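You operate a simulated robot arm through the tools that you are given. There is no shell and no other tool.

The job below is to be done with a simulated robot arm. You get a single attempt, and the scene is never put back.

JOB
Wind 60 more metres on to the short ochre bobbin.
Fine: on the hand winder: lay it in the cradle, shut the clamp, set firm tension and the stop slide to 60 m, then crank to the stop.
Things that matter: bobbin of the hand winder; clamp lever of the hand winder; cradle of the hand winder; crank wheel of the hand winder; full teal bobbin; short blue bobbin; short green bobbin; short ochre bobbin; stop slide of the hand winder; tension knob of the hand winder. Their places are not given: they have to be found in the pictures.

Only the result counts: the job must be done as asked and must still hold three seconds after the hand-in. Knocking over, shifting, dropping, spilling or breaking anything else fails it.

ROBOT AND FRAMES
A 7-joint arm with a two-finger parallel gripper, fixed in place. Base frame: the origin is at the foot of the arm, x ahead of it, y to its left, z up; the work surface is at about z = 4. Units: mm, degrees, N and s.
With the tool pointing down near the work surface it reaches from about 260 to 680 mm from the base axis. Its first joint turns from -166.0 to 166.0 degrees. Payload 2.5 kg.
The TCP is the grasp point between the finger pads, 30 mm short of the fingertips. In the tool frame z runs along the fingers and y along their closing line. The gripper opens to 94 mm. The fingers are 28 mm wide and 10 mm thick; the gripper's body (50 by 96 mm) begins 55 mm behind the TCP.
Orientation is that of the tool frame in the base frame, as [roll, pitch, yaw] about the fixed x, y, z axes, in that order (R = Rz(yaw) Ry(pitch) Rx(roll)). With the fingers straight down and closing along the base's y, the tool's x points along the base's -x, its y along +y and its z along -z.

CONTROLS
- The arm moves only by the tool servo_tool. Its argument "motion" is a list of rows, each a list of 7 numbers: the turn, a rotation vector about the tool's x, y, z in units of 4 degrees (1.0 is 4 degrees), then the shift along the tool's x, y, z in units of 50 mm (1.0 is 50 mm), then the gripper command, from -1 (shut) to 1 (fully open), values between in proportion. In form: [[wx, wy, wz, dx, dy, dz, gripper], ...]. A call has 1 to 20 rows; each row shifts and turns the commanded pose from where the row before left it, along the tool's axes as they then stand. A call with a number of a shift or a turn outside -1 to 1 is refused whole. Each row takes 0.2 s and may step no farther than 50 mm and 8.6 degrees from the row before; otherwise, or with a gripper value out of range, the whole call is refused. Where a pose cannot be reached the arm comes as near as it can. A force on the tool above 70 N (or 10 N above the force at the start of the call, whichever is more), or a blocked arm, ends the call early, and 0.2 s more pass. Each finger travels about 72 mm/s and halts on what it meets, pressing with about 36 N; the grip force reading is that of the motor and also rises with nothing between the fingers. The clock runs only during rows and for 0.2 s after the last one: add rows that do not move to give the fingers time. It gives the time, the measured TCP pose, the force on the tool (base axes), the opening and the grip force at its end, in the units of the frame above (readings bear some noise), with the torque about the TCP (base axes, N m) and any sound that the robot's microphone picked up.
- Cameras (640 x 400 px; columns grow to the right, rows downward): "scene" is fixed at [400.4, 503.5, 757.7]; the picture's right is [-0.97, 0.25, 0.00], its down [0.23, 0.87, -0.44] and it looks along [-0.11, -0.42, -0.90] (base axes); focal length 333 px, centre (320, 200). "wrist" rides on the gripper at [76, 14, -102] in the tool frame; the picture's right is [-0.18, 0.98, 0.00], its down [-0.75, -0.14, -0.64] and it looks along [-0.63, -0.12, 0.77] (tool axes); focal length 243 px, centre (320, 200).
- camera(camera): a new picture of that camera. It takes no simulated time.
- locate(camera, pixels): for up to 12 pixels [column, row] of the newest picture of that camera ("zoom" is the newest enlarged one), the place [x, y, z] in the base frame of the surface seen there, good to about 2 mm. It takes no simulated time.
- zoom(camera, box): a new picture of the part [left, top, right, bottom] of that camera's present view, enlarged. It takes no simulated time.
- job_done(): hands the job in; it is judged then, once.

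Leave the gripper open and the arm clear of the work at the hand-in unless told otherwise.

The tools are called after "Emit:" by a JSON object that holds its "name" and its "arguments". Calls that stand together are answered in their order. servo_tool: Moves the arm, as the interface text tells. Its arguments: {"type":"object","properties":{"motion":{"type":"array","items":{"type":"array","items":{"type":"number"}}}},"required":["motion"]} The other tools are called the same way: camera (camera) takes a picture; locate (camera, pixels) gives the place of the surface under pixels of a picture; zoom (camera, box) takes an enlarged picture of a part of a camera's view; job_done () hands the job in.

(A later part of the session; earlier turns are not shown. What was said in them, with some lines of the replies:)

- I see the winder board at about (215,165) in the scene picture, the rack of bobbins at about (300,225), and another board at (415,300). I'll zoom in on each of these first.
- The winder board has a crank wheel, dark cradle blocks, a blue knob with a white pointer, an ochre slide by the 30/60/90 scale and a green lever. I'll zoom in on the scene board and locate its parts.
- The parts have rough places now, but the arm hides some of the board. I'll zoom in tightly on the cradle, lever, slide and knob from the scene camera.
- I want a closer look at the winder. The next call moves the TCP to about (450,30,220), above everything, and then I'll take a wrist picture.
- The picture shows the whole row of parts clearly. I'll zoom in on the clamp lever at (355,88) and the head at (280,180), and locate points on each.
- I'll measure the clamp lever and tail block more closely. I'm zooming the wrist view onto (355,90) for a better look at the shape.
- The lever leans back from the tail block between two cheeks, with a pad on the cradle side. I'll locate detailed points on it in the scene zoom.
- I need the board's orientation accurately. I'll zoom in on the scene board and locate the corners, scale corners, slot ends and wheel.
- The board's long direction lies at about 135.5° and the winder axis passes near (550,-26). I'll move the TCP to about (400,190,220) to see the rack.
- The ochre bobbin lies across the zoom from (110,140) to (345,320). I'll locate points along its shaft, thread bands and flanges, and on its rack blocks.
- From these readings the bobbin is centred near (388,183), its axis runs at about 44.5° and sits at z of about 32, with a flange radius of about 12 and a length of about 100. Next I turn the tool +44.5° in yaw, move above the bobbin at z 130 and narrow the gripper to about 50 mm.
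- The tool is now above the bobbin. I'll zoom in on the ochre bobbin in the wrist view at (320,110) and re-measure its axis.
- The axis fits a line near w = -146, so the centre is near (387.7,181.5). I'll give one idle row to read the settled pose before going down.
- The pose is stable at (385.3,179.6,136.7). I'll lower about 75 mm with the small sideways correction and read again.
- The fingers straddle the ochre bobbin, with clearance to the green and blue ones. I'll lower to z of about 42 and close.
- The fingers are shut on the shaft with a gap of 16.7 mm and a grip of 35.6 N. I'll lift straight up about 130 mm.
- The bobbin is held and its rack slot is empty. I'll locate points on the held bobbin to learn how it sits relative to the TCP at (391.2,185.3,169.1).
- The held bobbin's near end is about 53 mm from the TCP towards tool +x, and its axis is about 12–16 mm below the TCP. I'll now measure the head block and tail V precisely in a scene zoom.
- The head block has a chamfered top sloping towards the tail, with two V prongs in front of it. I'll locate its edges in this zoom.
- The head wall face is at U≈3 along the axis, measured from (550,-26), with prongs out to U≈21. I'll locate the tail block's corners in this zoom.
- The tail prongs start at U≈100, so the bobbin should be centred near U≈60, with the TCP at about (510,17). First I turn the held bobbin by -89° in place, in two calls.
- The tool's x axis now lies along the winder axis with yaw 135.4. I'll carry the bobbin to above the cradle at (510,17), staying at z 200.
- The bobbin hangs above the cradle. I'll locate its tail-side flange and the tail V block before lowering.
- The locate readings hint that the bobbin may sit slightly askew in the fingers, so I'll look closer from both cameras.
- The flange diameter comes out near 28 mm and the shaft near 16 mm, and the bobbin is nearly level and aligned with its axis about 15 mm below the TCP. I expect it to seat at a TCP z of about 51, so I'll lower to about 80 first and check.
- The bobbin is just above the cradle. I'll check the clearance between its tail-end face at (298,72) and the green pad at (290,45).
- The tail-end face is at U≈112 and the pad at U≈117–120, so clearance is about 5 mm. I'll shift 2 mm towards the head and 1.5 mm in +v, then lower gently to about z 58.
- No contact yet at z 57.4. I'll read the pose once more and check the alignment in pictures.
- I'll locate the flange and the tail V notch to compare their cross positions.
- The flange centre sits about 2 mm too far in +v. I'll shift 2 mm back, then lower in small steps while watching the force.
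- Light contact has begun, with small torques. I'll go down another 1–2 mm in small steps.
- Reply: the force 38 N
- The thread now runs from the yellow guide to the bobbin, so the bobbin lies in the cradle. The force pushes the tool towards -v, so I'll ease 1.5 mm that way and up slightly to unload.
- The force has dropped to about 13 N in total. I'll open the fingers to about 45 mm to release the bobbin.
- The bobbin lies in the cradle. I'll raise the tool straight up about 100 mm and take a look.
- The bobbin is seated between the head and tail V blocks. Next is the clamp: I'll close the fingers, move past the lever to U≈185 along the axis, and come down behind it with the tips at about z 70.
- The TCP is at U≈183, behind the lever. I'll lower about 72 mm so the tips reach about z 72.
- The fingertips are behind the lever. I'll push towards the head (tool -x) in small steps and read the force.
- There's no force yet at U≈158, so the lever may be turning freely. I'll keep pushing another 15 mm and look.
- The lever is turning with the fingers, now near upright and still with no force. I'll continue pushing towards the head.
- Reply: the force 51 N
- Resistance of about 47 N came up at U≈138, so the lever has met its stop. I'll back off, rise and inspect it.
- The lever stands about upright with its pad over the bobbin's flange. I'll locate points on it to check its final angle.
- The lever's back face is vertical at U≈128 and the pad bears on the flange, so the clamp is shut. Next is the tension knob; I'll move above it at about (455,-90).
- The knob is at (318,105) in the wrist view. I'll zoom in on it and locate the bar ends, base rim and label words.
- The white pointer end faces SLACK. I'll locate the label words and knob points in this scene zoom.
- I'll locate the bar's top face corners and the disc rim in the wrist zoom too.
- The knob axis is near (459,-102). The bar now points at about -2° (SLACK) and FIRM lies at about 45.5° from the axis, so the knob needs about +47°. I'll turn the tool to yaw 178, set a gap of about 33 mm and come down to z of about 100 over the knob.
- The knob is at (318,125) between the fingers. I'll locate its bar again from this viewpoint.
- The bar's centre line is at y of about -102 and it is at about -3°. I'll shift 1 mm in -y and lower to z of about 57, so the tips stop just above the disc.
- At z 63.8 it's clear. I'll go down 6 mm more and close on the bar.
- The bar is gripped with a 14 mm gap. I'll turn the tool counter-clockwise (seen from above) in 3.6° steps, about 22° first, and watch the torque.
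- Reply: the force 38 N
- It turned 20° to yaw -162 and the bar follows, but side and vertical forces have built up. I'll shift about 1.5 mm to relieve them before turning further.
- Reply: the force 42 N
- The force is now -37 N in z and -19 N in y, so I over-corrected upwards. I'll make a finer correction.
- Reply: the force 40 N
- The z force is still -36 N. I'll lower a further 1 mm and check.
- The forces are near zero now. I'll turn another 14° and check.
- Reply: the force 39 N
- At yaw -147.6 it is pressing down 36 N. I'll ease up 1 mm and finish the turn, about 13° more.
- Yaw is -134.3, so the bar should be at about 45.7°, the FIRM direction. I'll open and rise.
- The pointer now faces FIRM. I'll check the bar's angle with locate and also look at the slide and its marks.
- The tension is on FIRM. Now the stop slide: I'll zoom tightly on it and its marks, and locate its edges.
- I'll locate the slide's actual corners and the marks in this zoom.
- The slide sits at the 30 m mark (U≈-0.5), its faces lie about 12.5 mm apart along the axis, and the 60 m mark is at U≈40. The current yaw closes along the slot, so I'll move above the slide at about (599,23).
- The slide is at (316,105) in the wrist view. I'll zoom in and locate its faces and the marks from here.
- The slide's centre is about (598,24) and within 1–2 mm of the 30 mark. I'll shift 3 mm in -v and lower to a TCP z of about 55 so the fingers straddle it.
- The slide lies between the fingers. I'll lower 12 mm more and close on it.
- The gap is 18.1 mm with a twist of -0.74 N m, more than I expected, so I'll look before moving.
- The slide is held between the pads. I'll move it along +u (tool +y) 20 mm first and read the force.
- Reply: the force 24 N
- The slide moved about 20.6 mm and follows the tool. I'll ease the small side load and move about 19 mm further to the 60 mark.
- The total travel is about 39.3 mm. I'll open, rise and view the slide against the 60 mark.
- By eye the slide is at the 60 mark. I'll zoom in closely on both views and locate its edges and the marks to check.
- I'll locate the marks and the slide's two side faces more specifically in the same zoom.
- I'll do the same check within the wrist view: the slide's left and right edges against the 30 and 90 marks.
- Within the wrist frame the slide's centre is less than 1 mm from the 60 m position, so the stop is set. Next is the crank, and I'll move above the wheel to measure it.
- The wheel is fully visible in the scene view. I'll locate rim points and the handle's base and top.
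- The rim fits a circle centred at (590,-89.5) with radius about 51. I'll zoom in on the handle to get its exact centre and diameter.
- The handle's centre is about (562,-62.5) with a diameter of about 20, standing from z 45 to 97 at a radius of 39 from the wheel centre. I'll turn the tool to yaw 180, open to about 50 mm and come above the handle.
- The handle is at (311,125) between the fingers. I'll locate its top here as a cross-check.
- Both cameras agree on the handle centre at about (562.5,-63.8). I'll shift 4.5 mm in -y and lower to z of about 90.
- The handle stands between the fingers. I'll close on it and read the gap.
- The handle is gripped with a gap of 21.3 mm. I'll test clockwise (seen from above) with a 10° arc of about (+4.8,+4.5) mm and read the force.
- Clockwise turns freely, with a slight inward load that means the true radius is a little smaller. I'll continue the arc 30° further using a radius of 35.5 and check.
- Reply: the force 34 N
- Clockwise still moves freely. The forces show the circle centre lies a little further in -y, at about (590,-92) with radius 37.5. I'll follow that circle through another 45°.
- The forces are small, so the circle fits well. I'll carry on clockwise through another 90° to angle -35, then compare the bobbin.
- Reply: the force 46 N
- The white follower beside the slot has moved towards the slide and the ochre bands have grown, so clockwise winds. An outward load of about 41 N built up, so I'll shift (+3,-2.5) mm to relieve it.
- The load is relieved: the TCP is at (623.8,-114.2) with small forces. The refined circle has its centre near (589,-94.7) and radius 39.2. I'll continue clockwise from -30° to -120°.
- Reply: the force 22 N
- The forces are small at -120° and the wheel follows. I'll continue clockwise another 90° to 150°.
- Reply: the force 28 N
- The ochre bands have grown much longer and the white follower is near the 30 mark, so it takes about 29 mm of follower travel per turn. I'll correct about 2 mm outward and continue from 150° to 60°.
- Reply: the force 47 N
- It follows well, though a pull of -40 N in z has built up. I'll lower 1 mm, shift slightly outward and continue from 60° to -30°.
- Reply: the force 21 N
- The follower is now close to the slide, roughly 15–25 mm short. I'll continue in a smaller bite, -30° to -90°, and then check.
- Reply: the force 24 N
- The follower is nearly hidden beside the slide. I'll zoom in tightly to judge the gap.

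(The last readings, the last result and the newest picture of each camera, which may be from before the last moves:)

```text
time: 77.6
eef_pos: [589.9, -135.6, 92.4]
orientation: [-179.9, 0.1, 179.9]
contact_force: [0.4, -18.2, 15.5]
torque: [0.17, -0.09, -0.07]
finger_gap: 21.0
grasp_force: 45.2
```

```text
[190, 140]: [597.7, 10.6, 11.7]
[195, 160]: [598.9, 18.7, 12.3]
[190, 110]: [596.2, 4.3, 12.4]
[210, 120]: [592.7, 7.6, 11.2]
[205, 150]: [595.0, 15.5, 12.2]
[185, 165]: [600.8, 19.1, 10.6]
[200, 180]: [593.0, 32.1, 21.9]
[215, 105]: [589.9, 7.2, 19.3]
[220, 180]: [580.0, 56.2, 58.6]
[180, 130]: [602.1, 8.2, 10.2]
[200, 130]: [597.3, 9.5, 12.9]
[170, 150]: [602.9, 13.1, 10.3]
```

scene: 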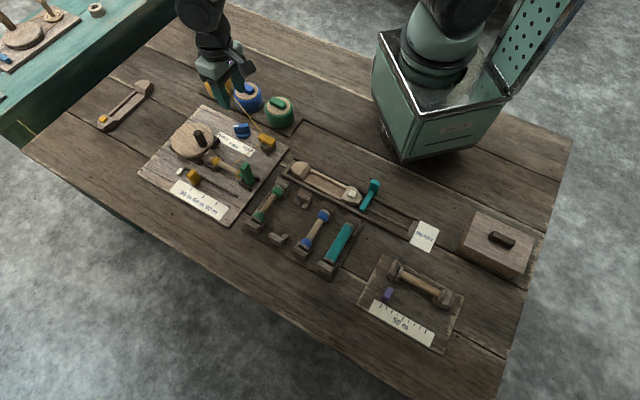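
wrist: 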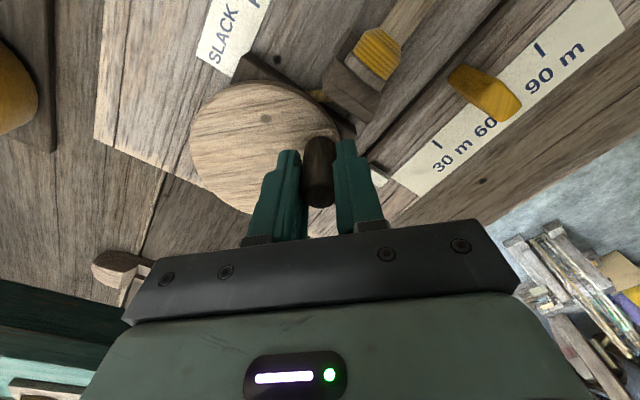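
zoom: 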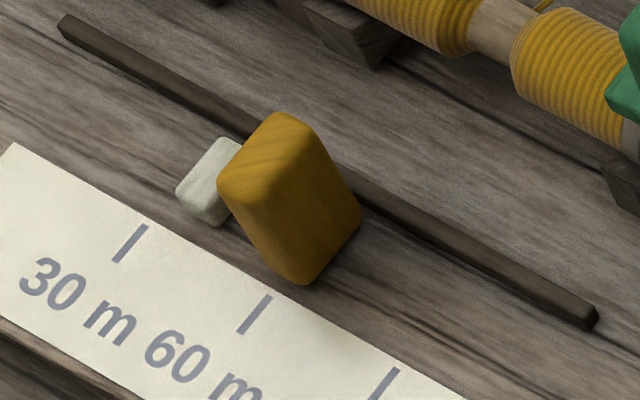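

The follower looks about 10–13 mm short of the slide. I'll go another 60°, from -90° to -150°, with a small outward correction.

Emit:
{"name": "servo_tool", "arguments": {"motion": [[0, 0, 0, 0.203, 0.01, -0.008, -1], [0, 0, 0, 0.189, 0.078, 0, -1], [0, 0, 0, 0.162, 0.125, 0, -1], [0, 0, 0, 0.125, 0.162, 0, -1], [0, 0, 0, 0, 0, 0, -1]]}}

Emit:
{"name": "zoom", "arguments": {"camera": "scene", "box": [190, 165, 230, 205]}}

Emit:
{"name": "zoom", "arguments": {"camera": "wrist", "box": [200, 0, 460, 240]}}

```text
time: 78.8
eef_pos: [554.0, -114.6, 90.0]
orientation: [-180.0, -0.2, 179.8]
contact_force: [-25.8, -13.5, 31.0]
torque: [-0.17, 0.43, -0.03]
finger_gap: 21.0
grasp_force: 45.0
```

```text
10.00 times, centred on (210, 185) of scene
```

zoom: 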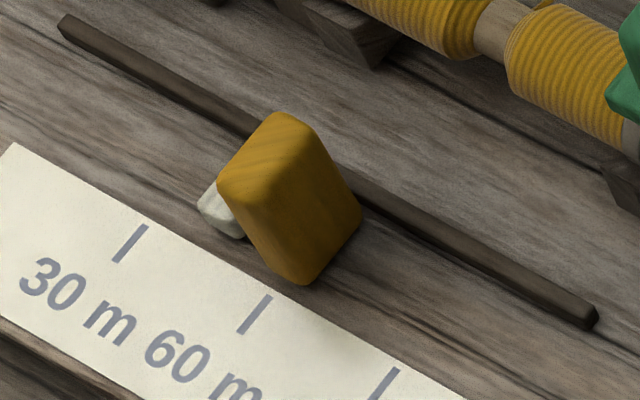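

```text
1.67 times, centred on (330, 120) of wrist
```

zoom: 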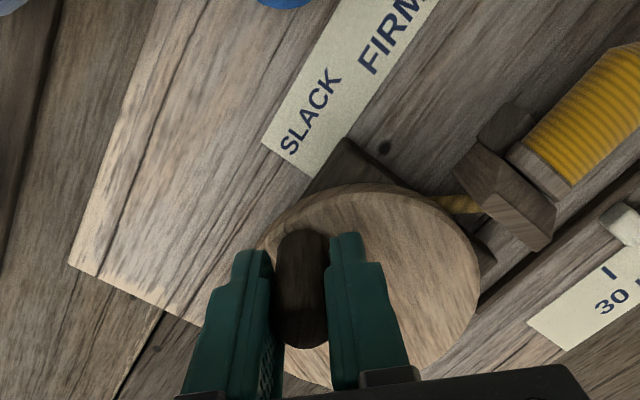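

The follower is now only a few mm from the slide. I'll relieve the outward load and go on in 15° steps, watching the tangential force.

Emit:
{"name": "servo_tool", "arguments": {"motion": [[0, 0, 0, 0.056, 0.085, -0.014, -1], [0, 0, 0, 0.056, 0.084, 0, -1], [0, 0, 0, 0, 0, 0, -1]]}}

Emit:
{"name": "servo_tool", "arguments": {"motion": [[0, 0, 0, 0.016, 0.1, 0, -1], [0, 0, 0, 0.011, 0.1, 0, -1], [0, 0, 0, 0, 0, 0, -1]]}}

Emit:
{"name": "zoom", "arguments": {"camera": "scene", "box": [190, 165, 230, 205]}}

```text
time: 79.6
eef_pos: [548.9, -102.8, 89.3]
orientation: [179.8, 0.0, -180.0]
contact_force: [-5.1, -0.5, 10.1]
torque: [-0.16, 1.37, 0.01]
finger_gap: 21.1
grasp_force: 44.8
```

```text
time: 80.4
eef_pos: [547.7, -94.7, 89.7]
orientation: [-180.0, 0.3, 179.9]
contact_force: [19.6, 0.2, -21.7]
torque: [-0.12, 0.18, -0.03]
finger_gap: 21.1
grasp_force: 44.8
```

```text
10.00 times, centred on (210, 185) of scene
```

zoom: 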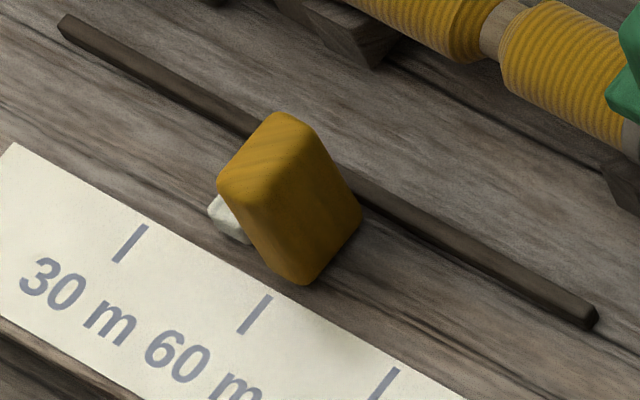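

There's no tangential resistance yet at about 178°. I'll continue in another two 15° steps.

Emit:
{"name": "servo_tool", "arguments": {"motion": [[0, 0, 0, -0.024, 0.1, 0.01, -1], [0, 0, 0, -0.024, 0.1, 0, -1], [0, 0, 0, 0, 0, 0, -1]]}}

Emit:
{"name": "zoom", "arguments": {"camera": "scene", "box": [190, 165, 230, 205]}}

```text
time: 81.2
eef_pos: [549.6, -87.4, 89.8]
orientation: [-179.9, 0.0, 179.9]
contact_force: [2.4, -1.3, -3.3]
torque: [-0.08, -0.67, 0.01]
finger_gap: 21.1
grasp_force: 45.2
```

```text
10.00 times, centred on (210, 185) of scene
```

zoom: 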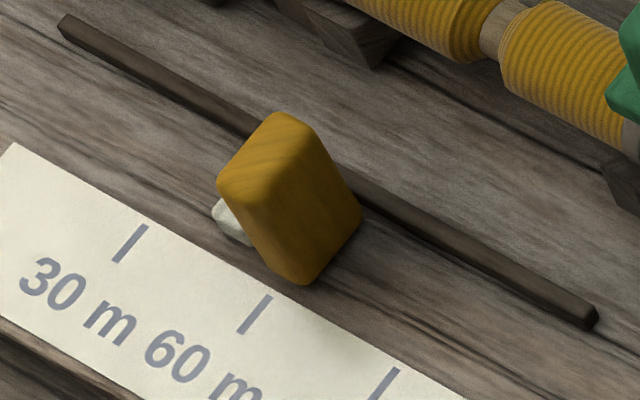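

The follower moved slightly again with no resistance. I'll continue 15° further.

Emit:
{"name": "servo_tool", "arguments": {"motion": [[0, 0, 0, -0.032, 0.098, 0, -1], [0, 0, 0, -0.046, 0.092, 0, -1], [0, 0, 0, 0, 0, 0, -1]]}}

Emit:
{"name": "zoom", "arguments": {"camera": "scene", "box": [190, 165, 230, 205]}}

```text
time: 82.0
eef_pos: [553.2, -74.6, 89.9]
orientation: [179.9, -0.1, 179.9]
contact_force: [-15.0, 9.2, 25.5]
torque: [-0.32, 0.0, -0.01]
finger_gap: 21.2
grasp_force: 44.9
```

```text
10.00 times, centred on (210, 185) of scene
```

zoom: 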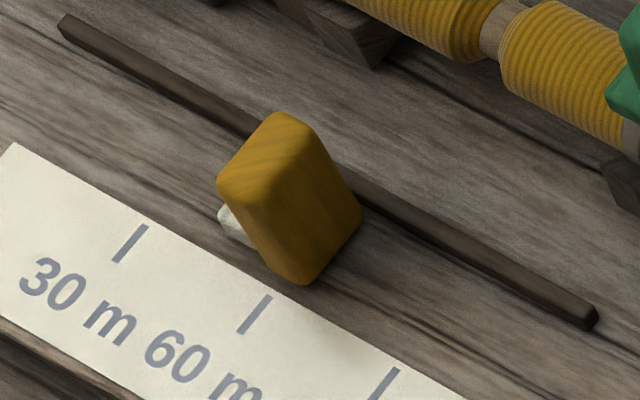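

The follower is still creeping and the handle isn't blocked yet. I'll continue 15° more with a slight outward correction.

Emit:
{"name": "servo_tool", "arguments": {"motion": [[0, 0, 0, -0.05, 0.088, -0.01, -1], [0, 0, 0, -0.06, 0.084, 0, -1], [0, 0, 0, 0, 0, 0, -1]]}}

Emit:
{"name": "zoom", "arguments": {"camera": "scene", "box": [190, 165, 230, 205]}}

Emit:
{"name": "zoom", "arguments": {"camera": "wrist", "box": [200, 0, 460, 240]}}

```text
time: 82.8
eef_pos: [560.1, -67.3, 90.5]
orientation: [-179.9, 0.0, 179.9]
contact_force: [-12.4, 12.1, 20.6]
torque: [0.05, 0.85, 0.02]
finger_gap: 21.3
grasp_force: 45.2
```

```text
10.00 times, centred on (210, 185) of scene
```

zoom: 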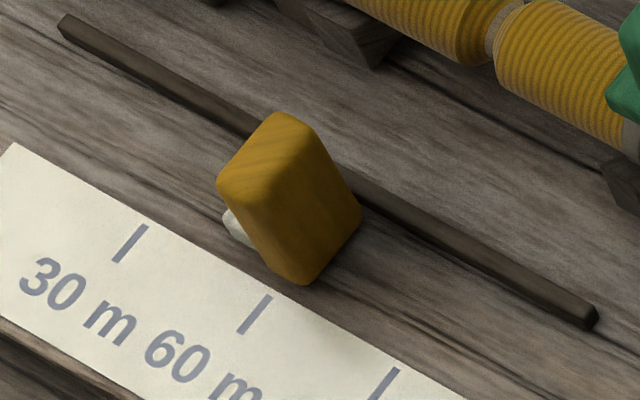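

```text
1.67 times, centred on (330, 120) of wrist
```

zoom: 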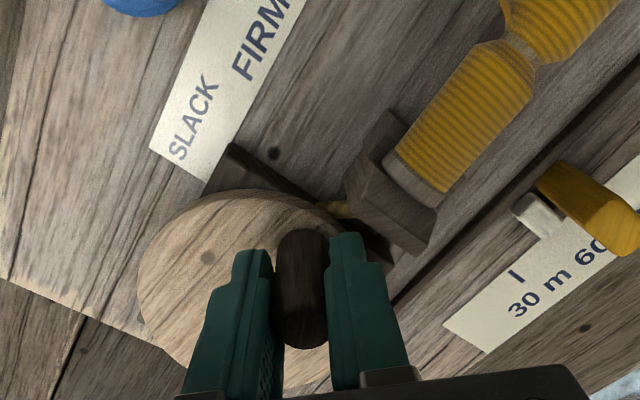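

After two full turns the white follower is almost touching the slide. I'll continue in smaller bites of 7–8°.

Emit:
{"name": "servo_tool", "arguments": {"motion": [[0, 0, 0, -0.066, 0.08, -0.008, -1], [0, 0, 0, -0.08, 0.062, 0, -1], [0, 0, 0, 0, 0, 0, -1]]}}

Emit:
{"name": "zoom", "arguments": {"camera": "scene", "box": [190, 165, 230, 205]}}

Emit:
{"name": "zoom", "arguments": {"camera": "wrist", "box": [380, 40, 480, 140]}}

```text
time: 83.6
eef_pos: [566.2, -62.3, 89.9]
orientation: [-180.0, 0.0, 179.9]
contact_force: [-5.0, 8.5, -6.0]
torque: [0.12, -1.37, 0.03]
finger_gap: 21.1
grasp_force: 44.3
```

```text
10.00 times, centred on (210, 185) of scene
```

zoom: 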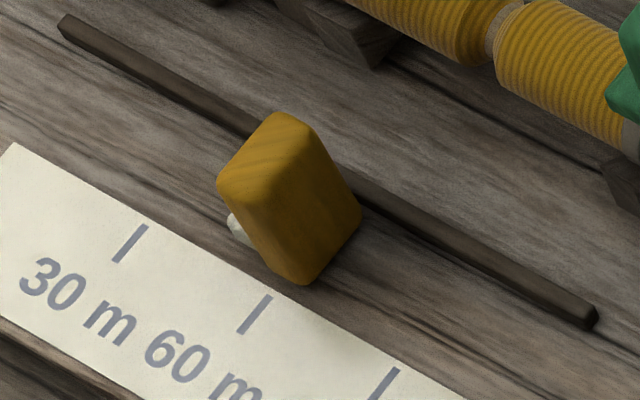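

```text
4.00 times, centred on (430, 90) of wrist
```

zoom: 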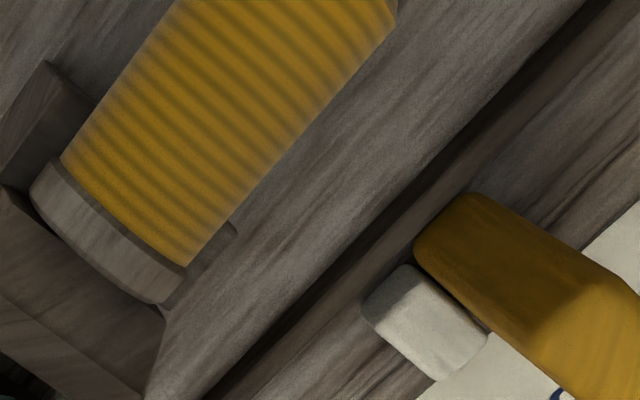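

The wrist zoom shows the follower almost against the slide. I'll step another 7°.

Emit:
{"name": "servo_tool", "arguments": {"motion": [[0, 0, 0, -0.088, 0.05, 0, -1], [0, 0, 0, 0, 0, 0, -1]]}}

Emit:
{"name": "zoom", "arguments": {"camera": "wrist", "box": [370, 40, 470, 140]}}

Emit:
{"name": "zoom", "arguments": {"camera": "scene", "box": [190, 165, 230, 205]}}

```text
time: 84.2
eef_pos: [569.3, -61.2, 89.7]
orientation: [-179.9, -0.7, 179.8]
contact_force: [-39.5, -6.1, 13.0]
torque: [0.65, 0.38, 0.0]
finger_gap: 21.4
grasp_force: 44.9
```

```text
4.00 times, centred on (420, 90) of wrist
```

zoom: 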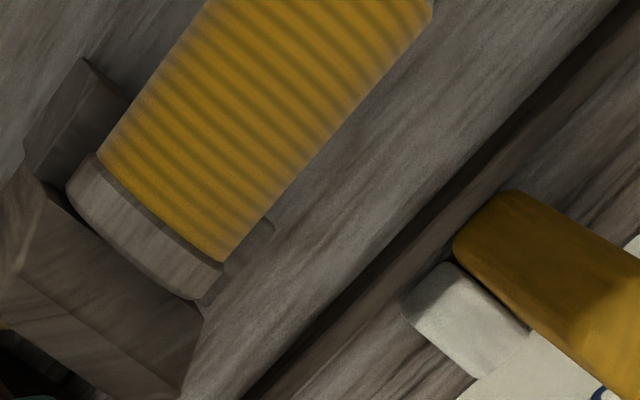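

```text
10.00 times, centred on (210, 185) of scene
```

zoom: 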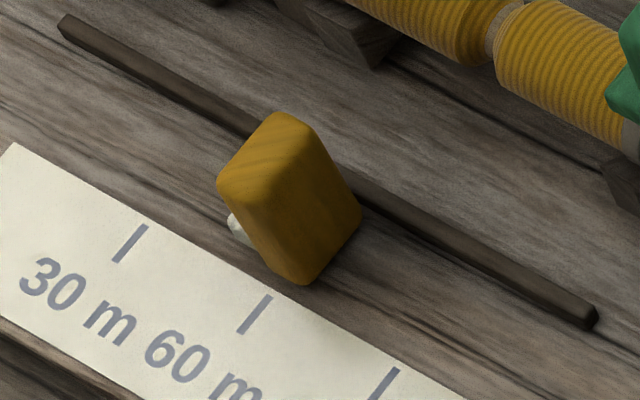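

The force jumped to about -40 N against the turn and the follower didn't move, so it has reached the slide. I'll nudge 1.5 mm more to confirm the stop.

Emit:
{"name": "servo_tool", "arguments": {"motion": [[0, 0, 0, -0.028, 0.014, 0, -1], [0, 0, 0, 0, 0, 0, -1]]}}

Emit:
{"name": "zoom", "arguments": {"camera": "scene", "box": [190, 165, 230, 205]}}

Emit:
{"name": "zoom", "arguments": {"camera": "wrist", "box": [370, 40, 470, 140]}}

```text
time: 84.8
eef_pos: [569.0, -61.6, 87.8]
orientation: [-179.7, -0.7, 179.8]
contact_force: [-39.1, -21.6, 10.8]
torque: [0.38, 0.53, -0.01]
finger_gap: 21.0
grasp_force: 45.0
```

```text
10.00 times, centred on (210, 185) of scene
```

zoom: 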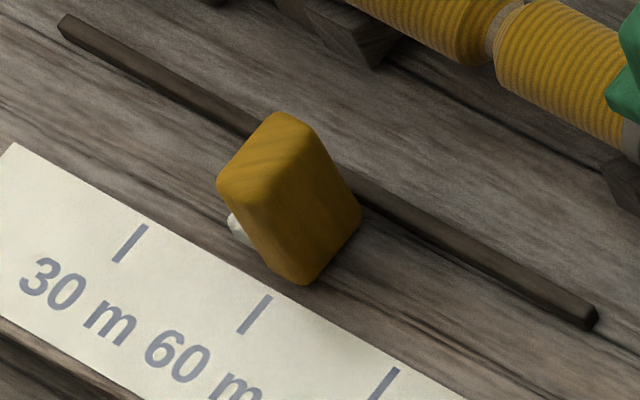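

```text
4.00 times, centred on (420, 90) of wrist
```

zoom: 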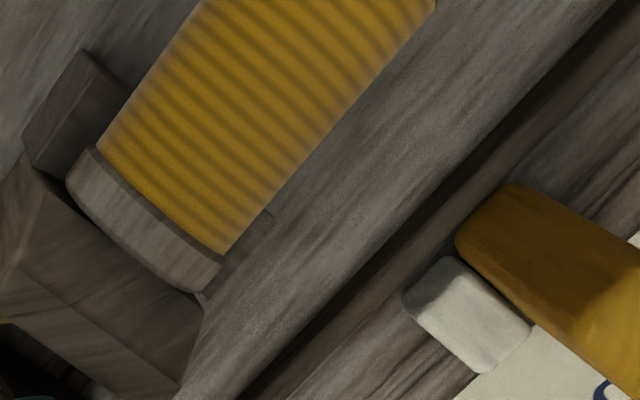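

The handle is firmly blocked: the TCP didn't move and a tangential reaction of about 45 N holds. The stop is reached, so I'll ease the load by about 2.5 mm and then open the fingers.

Emit:
{"name": "servo_tool", "arguments": {"motion": [[0, 0, 0, 0.044, -0.024, 0, -1], [0, 0, 0, 0, 0, 0, -1]]}}

Emit:
{"name": "zoom", "arguments": {"camera": "scene", "box": [190, 165, 230, 205]}}

```text
time: 85.4
eef_pos: [568.0, -60.9, 89.7]
orientation: [-179.9, -0.3, 179.8]
contact_force: [-17.0, -23.3, -11.4]
torque: [0.28, 1.35, 0.0]
finger_gap: 21.0
grasp_force: 44.9
```

```text
10.00 times, centred on (210, 185) of scene
```

zoom: 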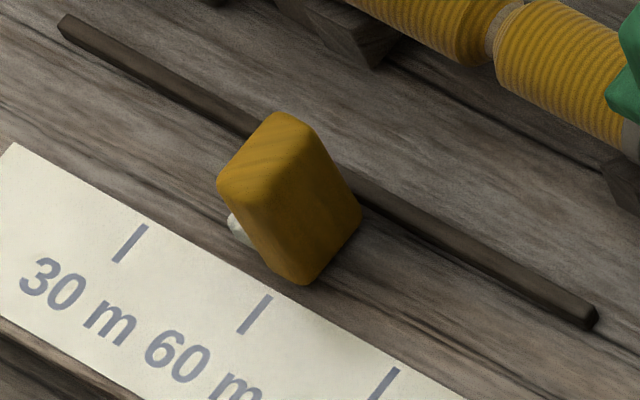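

Some load remains but the follower stays at the slide. I'll open the fingers to about 47 mm and then rise.

Emit:
{"name": "servo_tool", "arguments": {"motion": [[0, 0, 0, 0, 0, 0, -0.4], [0, 0, 0, 0, 0, 0, -0.2], [0, 0, 0, 0, 0, 0, 0], [0, 0, 0, 0, 0, 0, 0], [0, 0, 0, 0, 0, -0.4, 0], [0, 0, 0, 0, 0, -0.8, 0], [0, 0, 0, 0, 0, -0.9, 0], [0, 0, 0, 0, 0, 0, 0]]}}

Emit:
{"name": "camera", "arguments": {"camera": "wrist"}}

Emit:
{"name": "zoom", "arguments": {"camera": "scene", "box": [150, 110, 280, 220]}}

```text
time: 87.2
eef_pos: [568.6, -61.8, 196.1]
orientation: [-180.0, 0.0, 179.9]
contact_force: [0.2, -0.6, 0.2]
torque: [0.01, -0.01, 0.0]
finger_gap: 47.0
grasp_force: 0.1
```

```text
taken
```

wrist: 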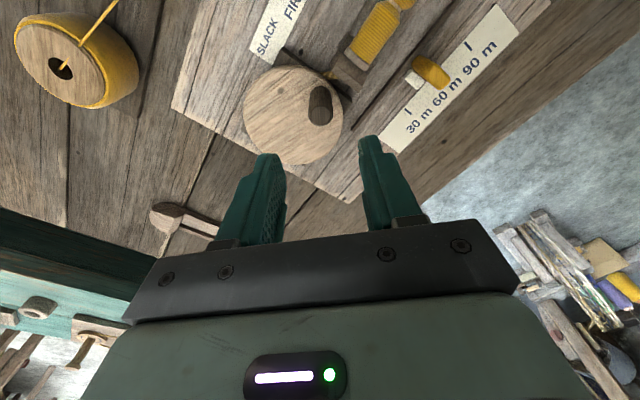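

```text
3.64 times, centred on (215, 165) of scene
```

zoom: 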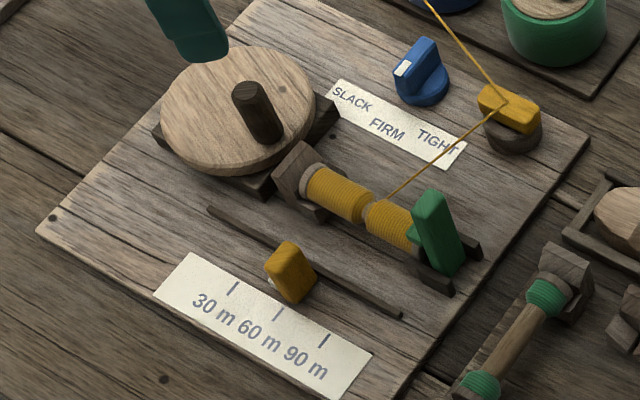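

The bobbin is wound, the follower rests on the slide, the knob is on FIRM and the clamp is shut. I'll retreat to near the start pose with the gripper open.

Emit:
{"name": "servo_tool", "arguments": {"motion": [[0, 0, 0, 0, 0, -0.6, 0], [0, 0, 0, 0.55, 0.49, -0.25, 0.3], [0, 0, 0, 0.55, 0.49, -0.25, 0.6], [0, 0, 0, 0.55, 0.49, -0.25, 1], [0, 0, 0, 0.55, 0.49, -0.25, 1], [0, 0, 0, 0.55, 0.49, -0.25, 1], [0, 0, 0, 0.55, 0.49, -0.25, 1], [0, 0, 0, 0.55, 0.49, -0.25, 1], [0, 0, 0, 0, 0, 0, 1], [0, 0, 0, 0, 0, 0, 1]]}}

Emit:
{"name": "camera", "arguments": {"camera": "scene"}}

Emit:
{"name": "zoom", "arguments": {"camera": "scene", "box": [140, 90, 300, 230]}}

Emit:
{"name": "zoom", "arguments": {"camera": "wrist", "box": [150, 40, 430, 240]}}

```text
time: 89.4
eef_pos: [378.8, 109.3, 311.8]
orientation: [179.9, -0.1, 179.9]
contact_force: [-0.1, 0.0, -0.8]
torque: [0.0, 0.0, -0.01]
finger_gap: 94.0
grasp_force: 0.0
```

```text
taken
```

scene: 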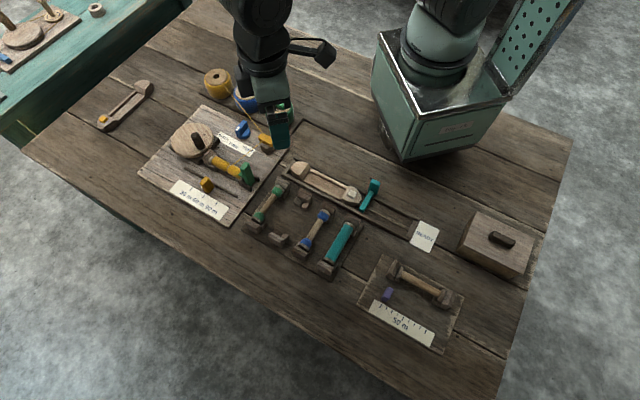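

```text
2.86 times, centred on (220, 160) of scene
```

zoom: 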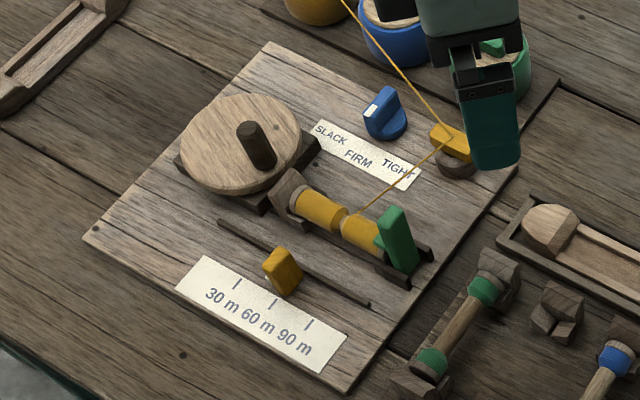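

```text
2.00 times, centred on (290, 140) of wrist
```

zoom: 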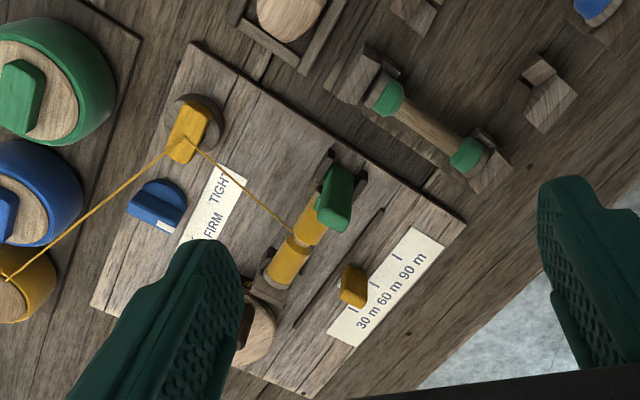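

The ochre bobbin lies wound in the cradle with the clamp shut, the knob on FIRM and the slide at 60 m with the follower against it. The other bobbins are in place, the gripper is open and the arm is clear, so I'm handing the job in.

Emit:
{"name": "job_done", "arguments": {}}

```text
The job is handed in.
```

I wound the short ochre bobbin on the hand winder until the crank stopped at the 60 m setting, then handed the job in. I haven't had a pass or fail result back.

- **Bobbin:** it lies in the cradle with the thread running to it. The ochre bands grew from the two ends until they almost meet in the middle.
- **Clamp:** the green lever is upright with its pad on the bobbin's flange. It stopped with a push of about 47 N.
- **Tension:** the blue knob's white pointer faces FIRM.
- **Stop slide:** it sits at the 60 m mark. My measurements put it within about 1 mm.
- **Crank:** I turned it clockwise, just over two turns, until the handle was firmly blocked. The white follower was then against the slide.

Nothing else was moved or knocked in the last pictures. The gripper is open and the arm is back near its starting position.
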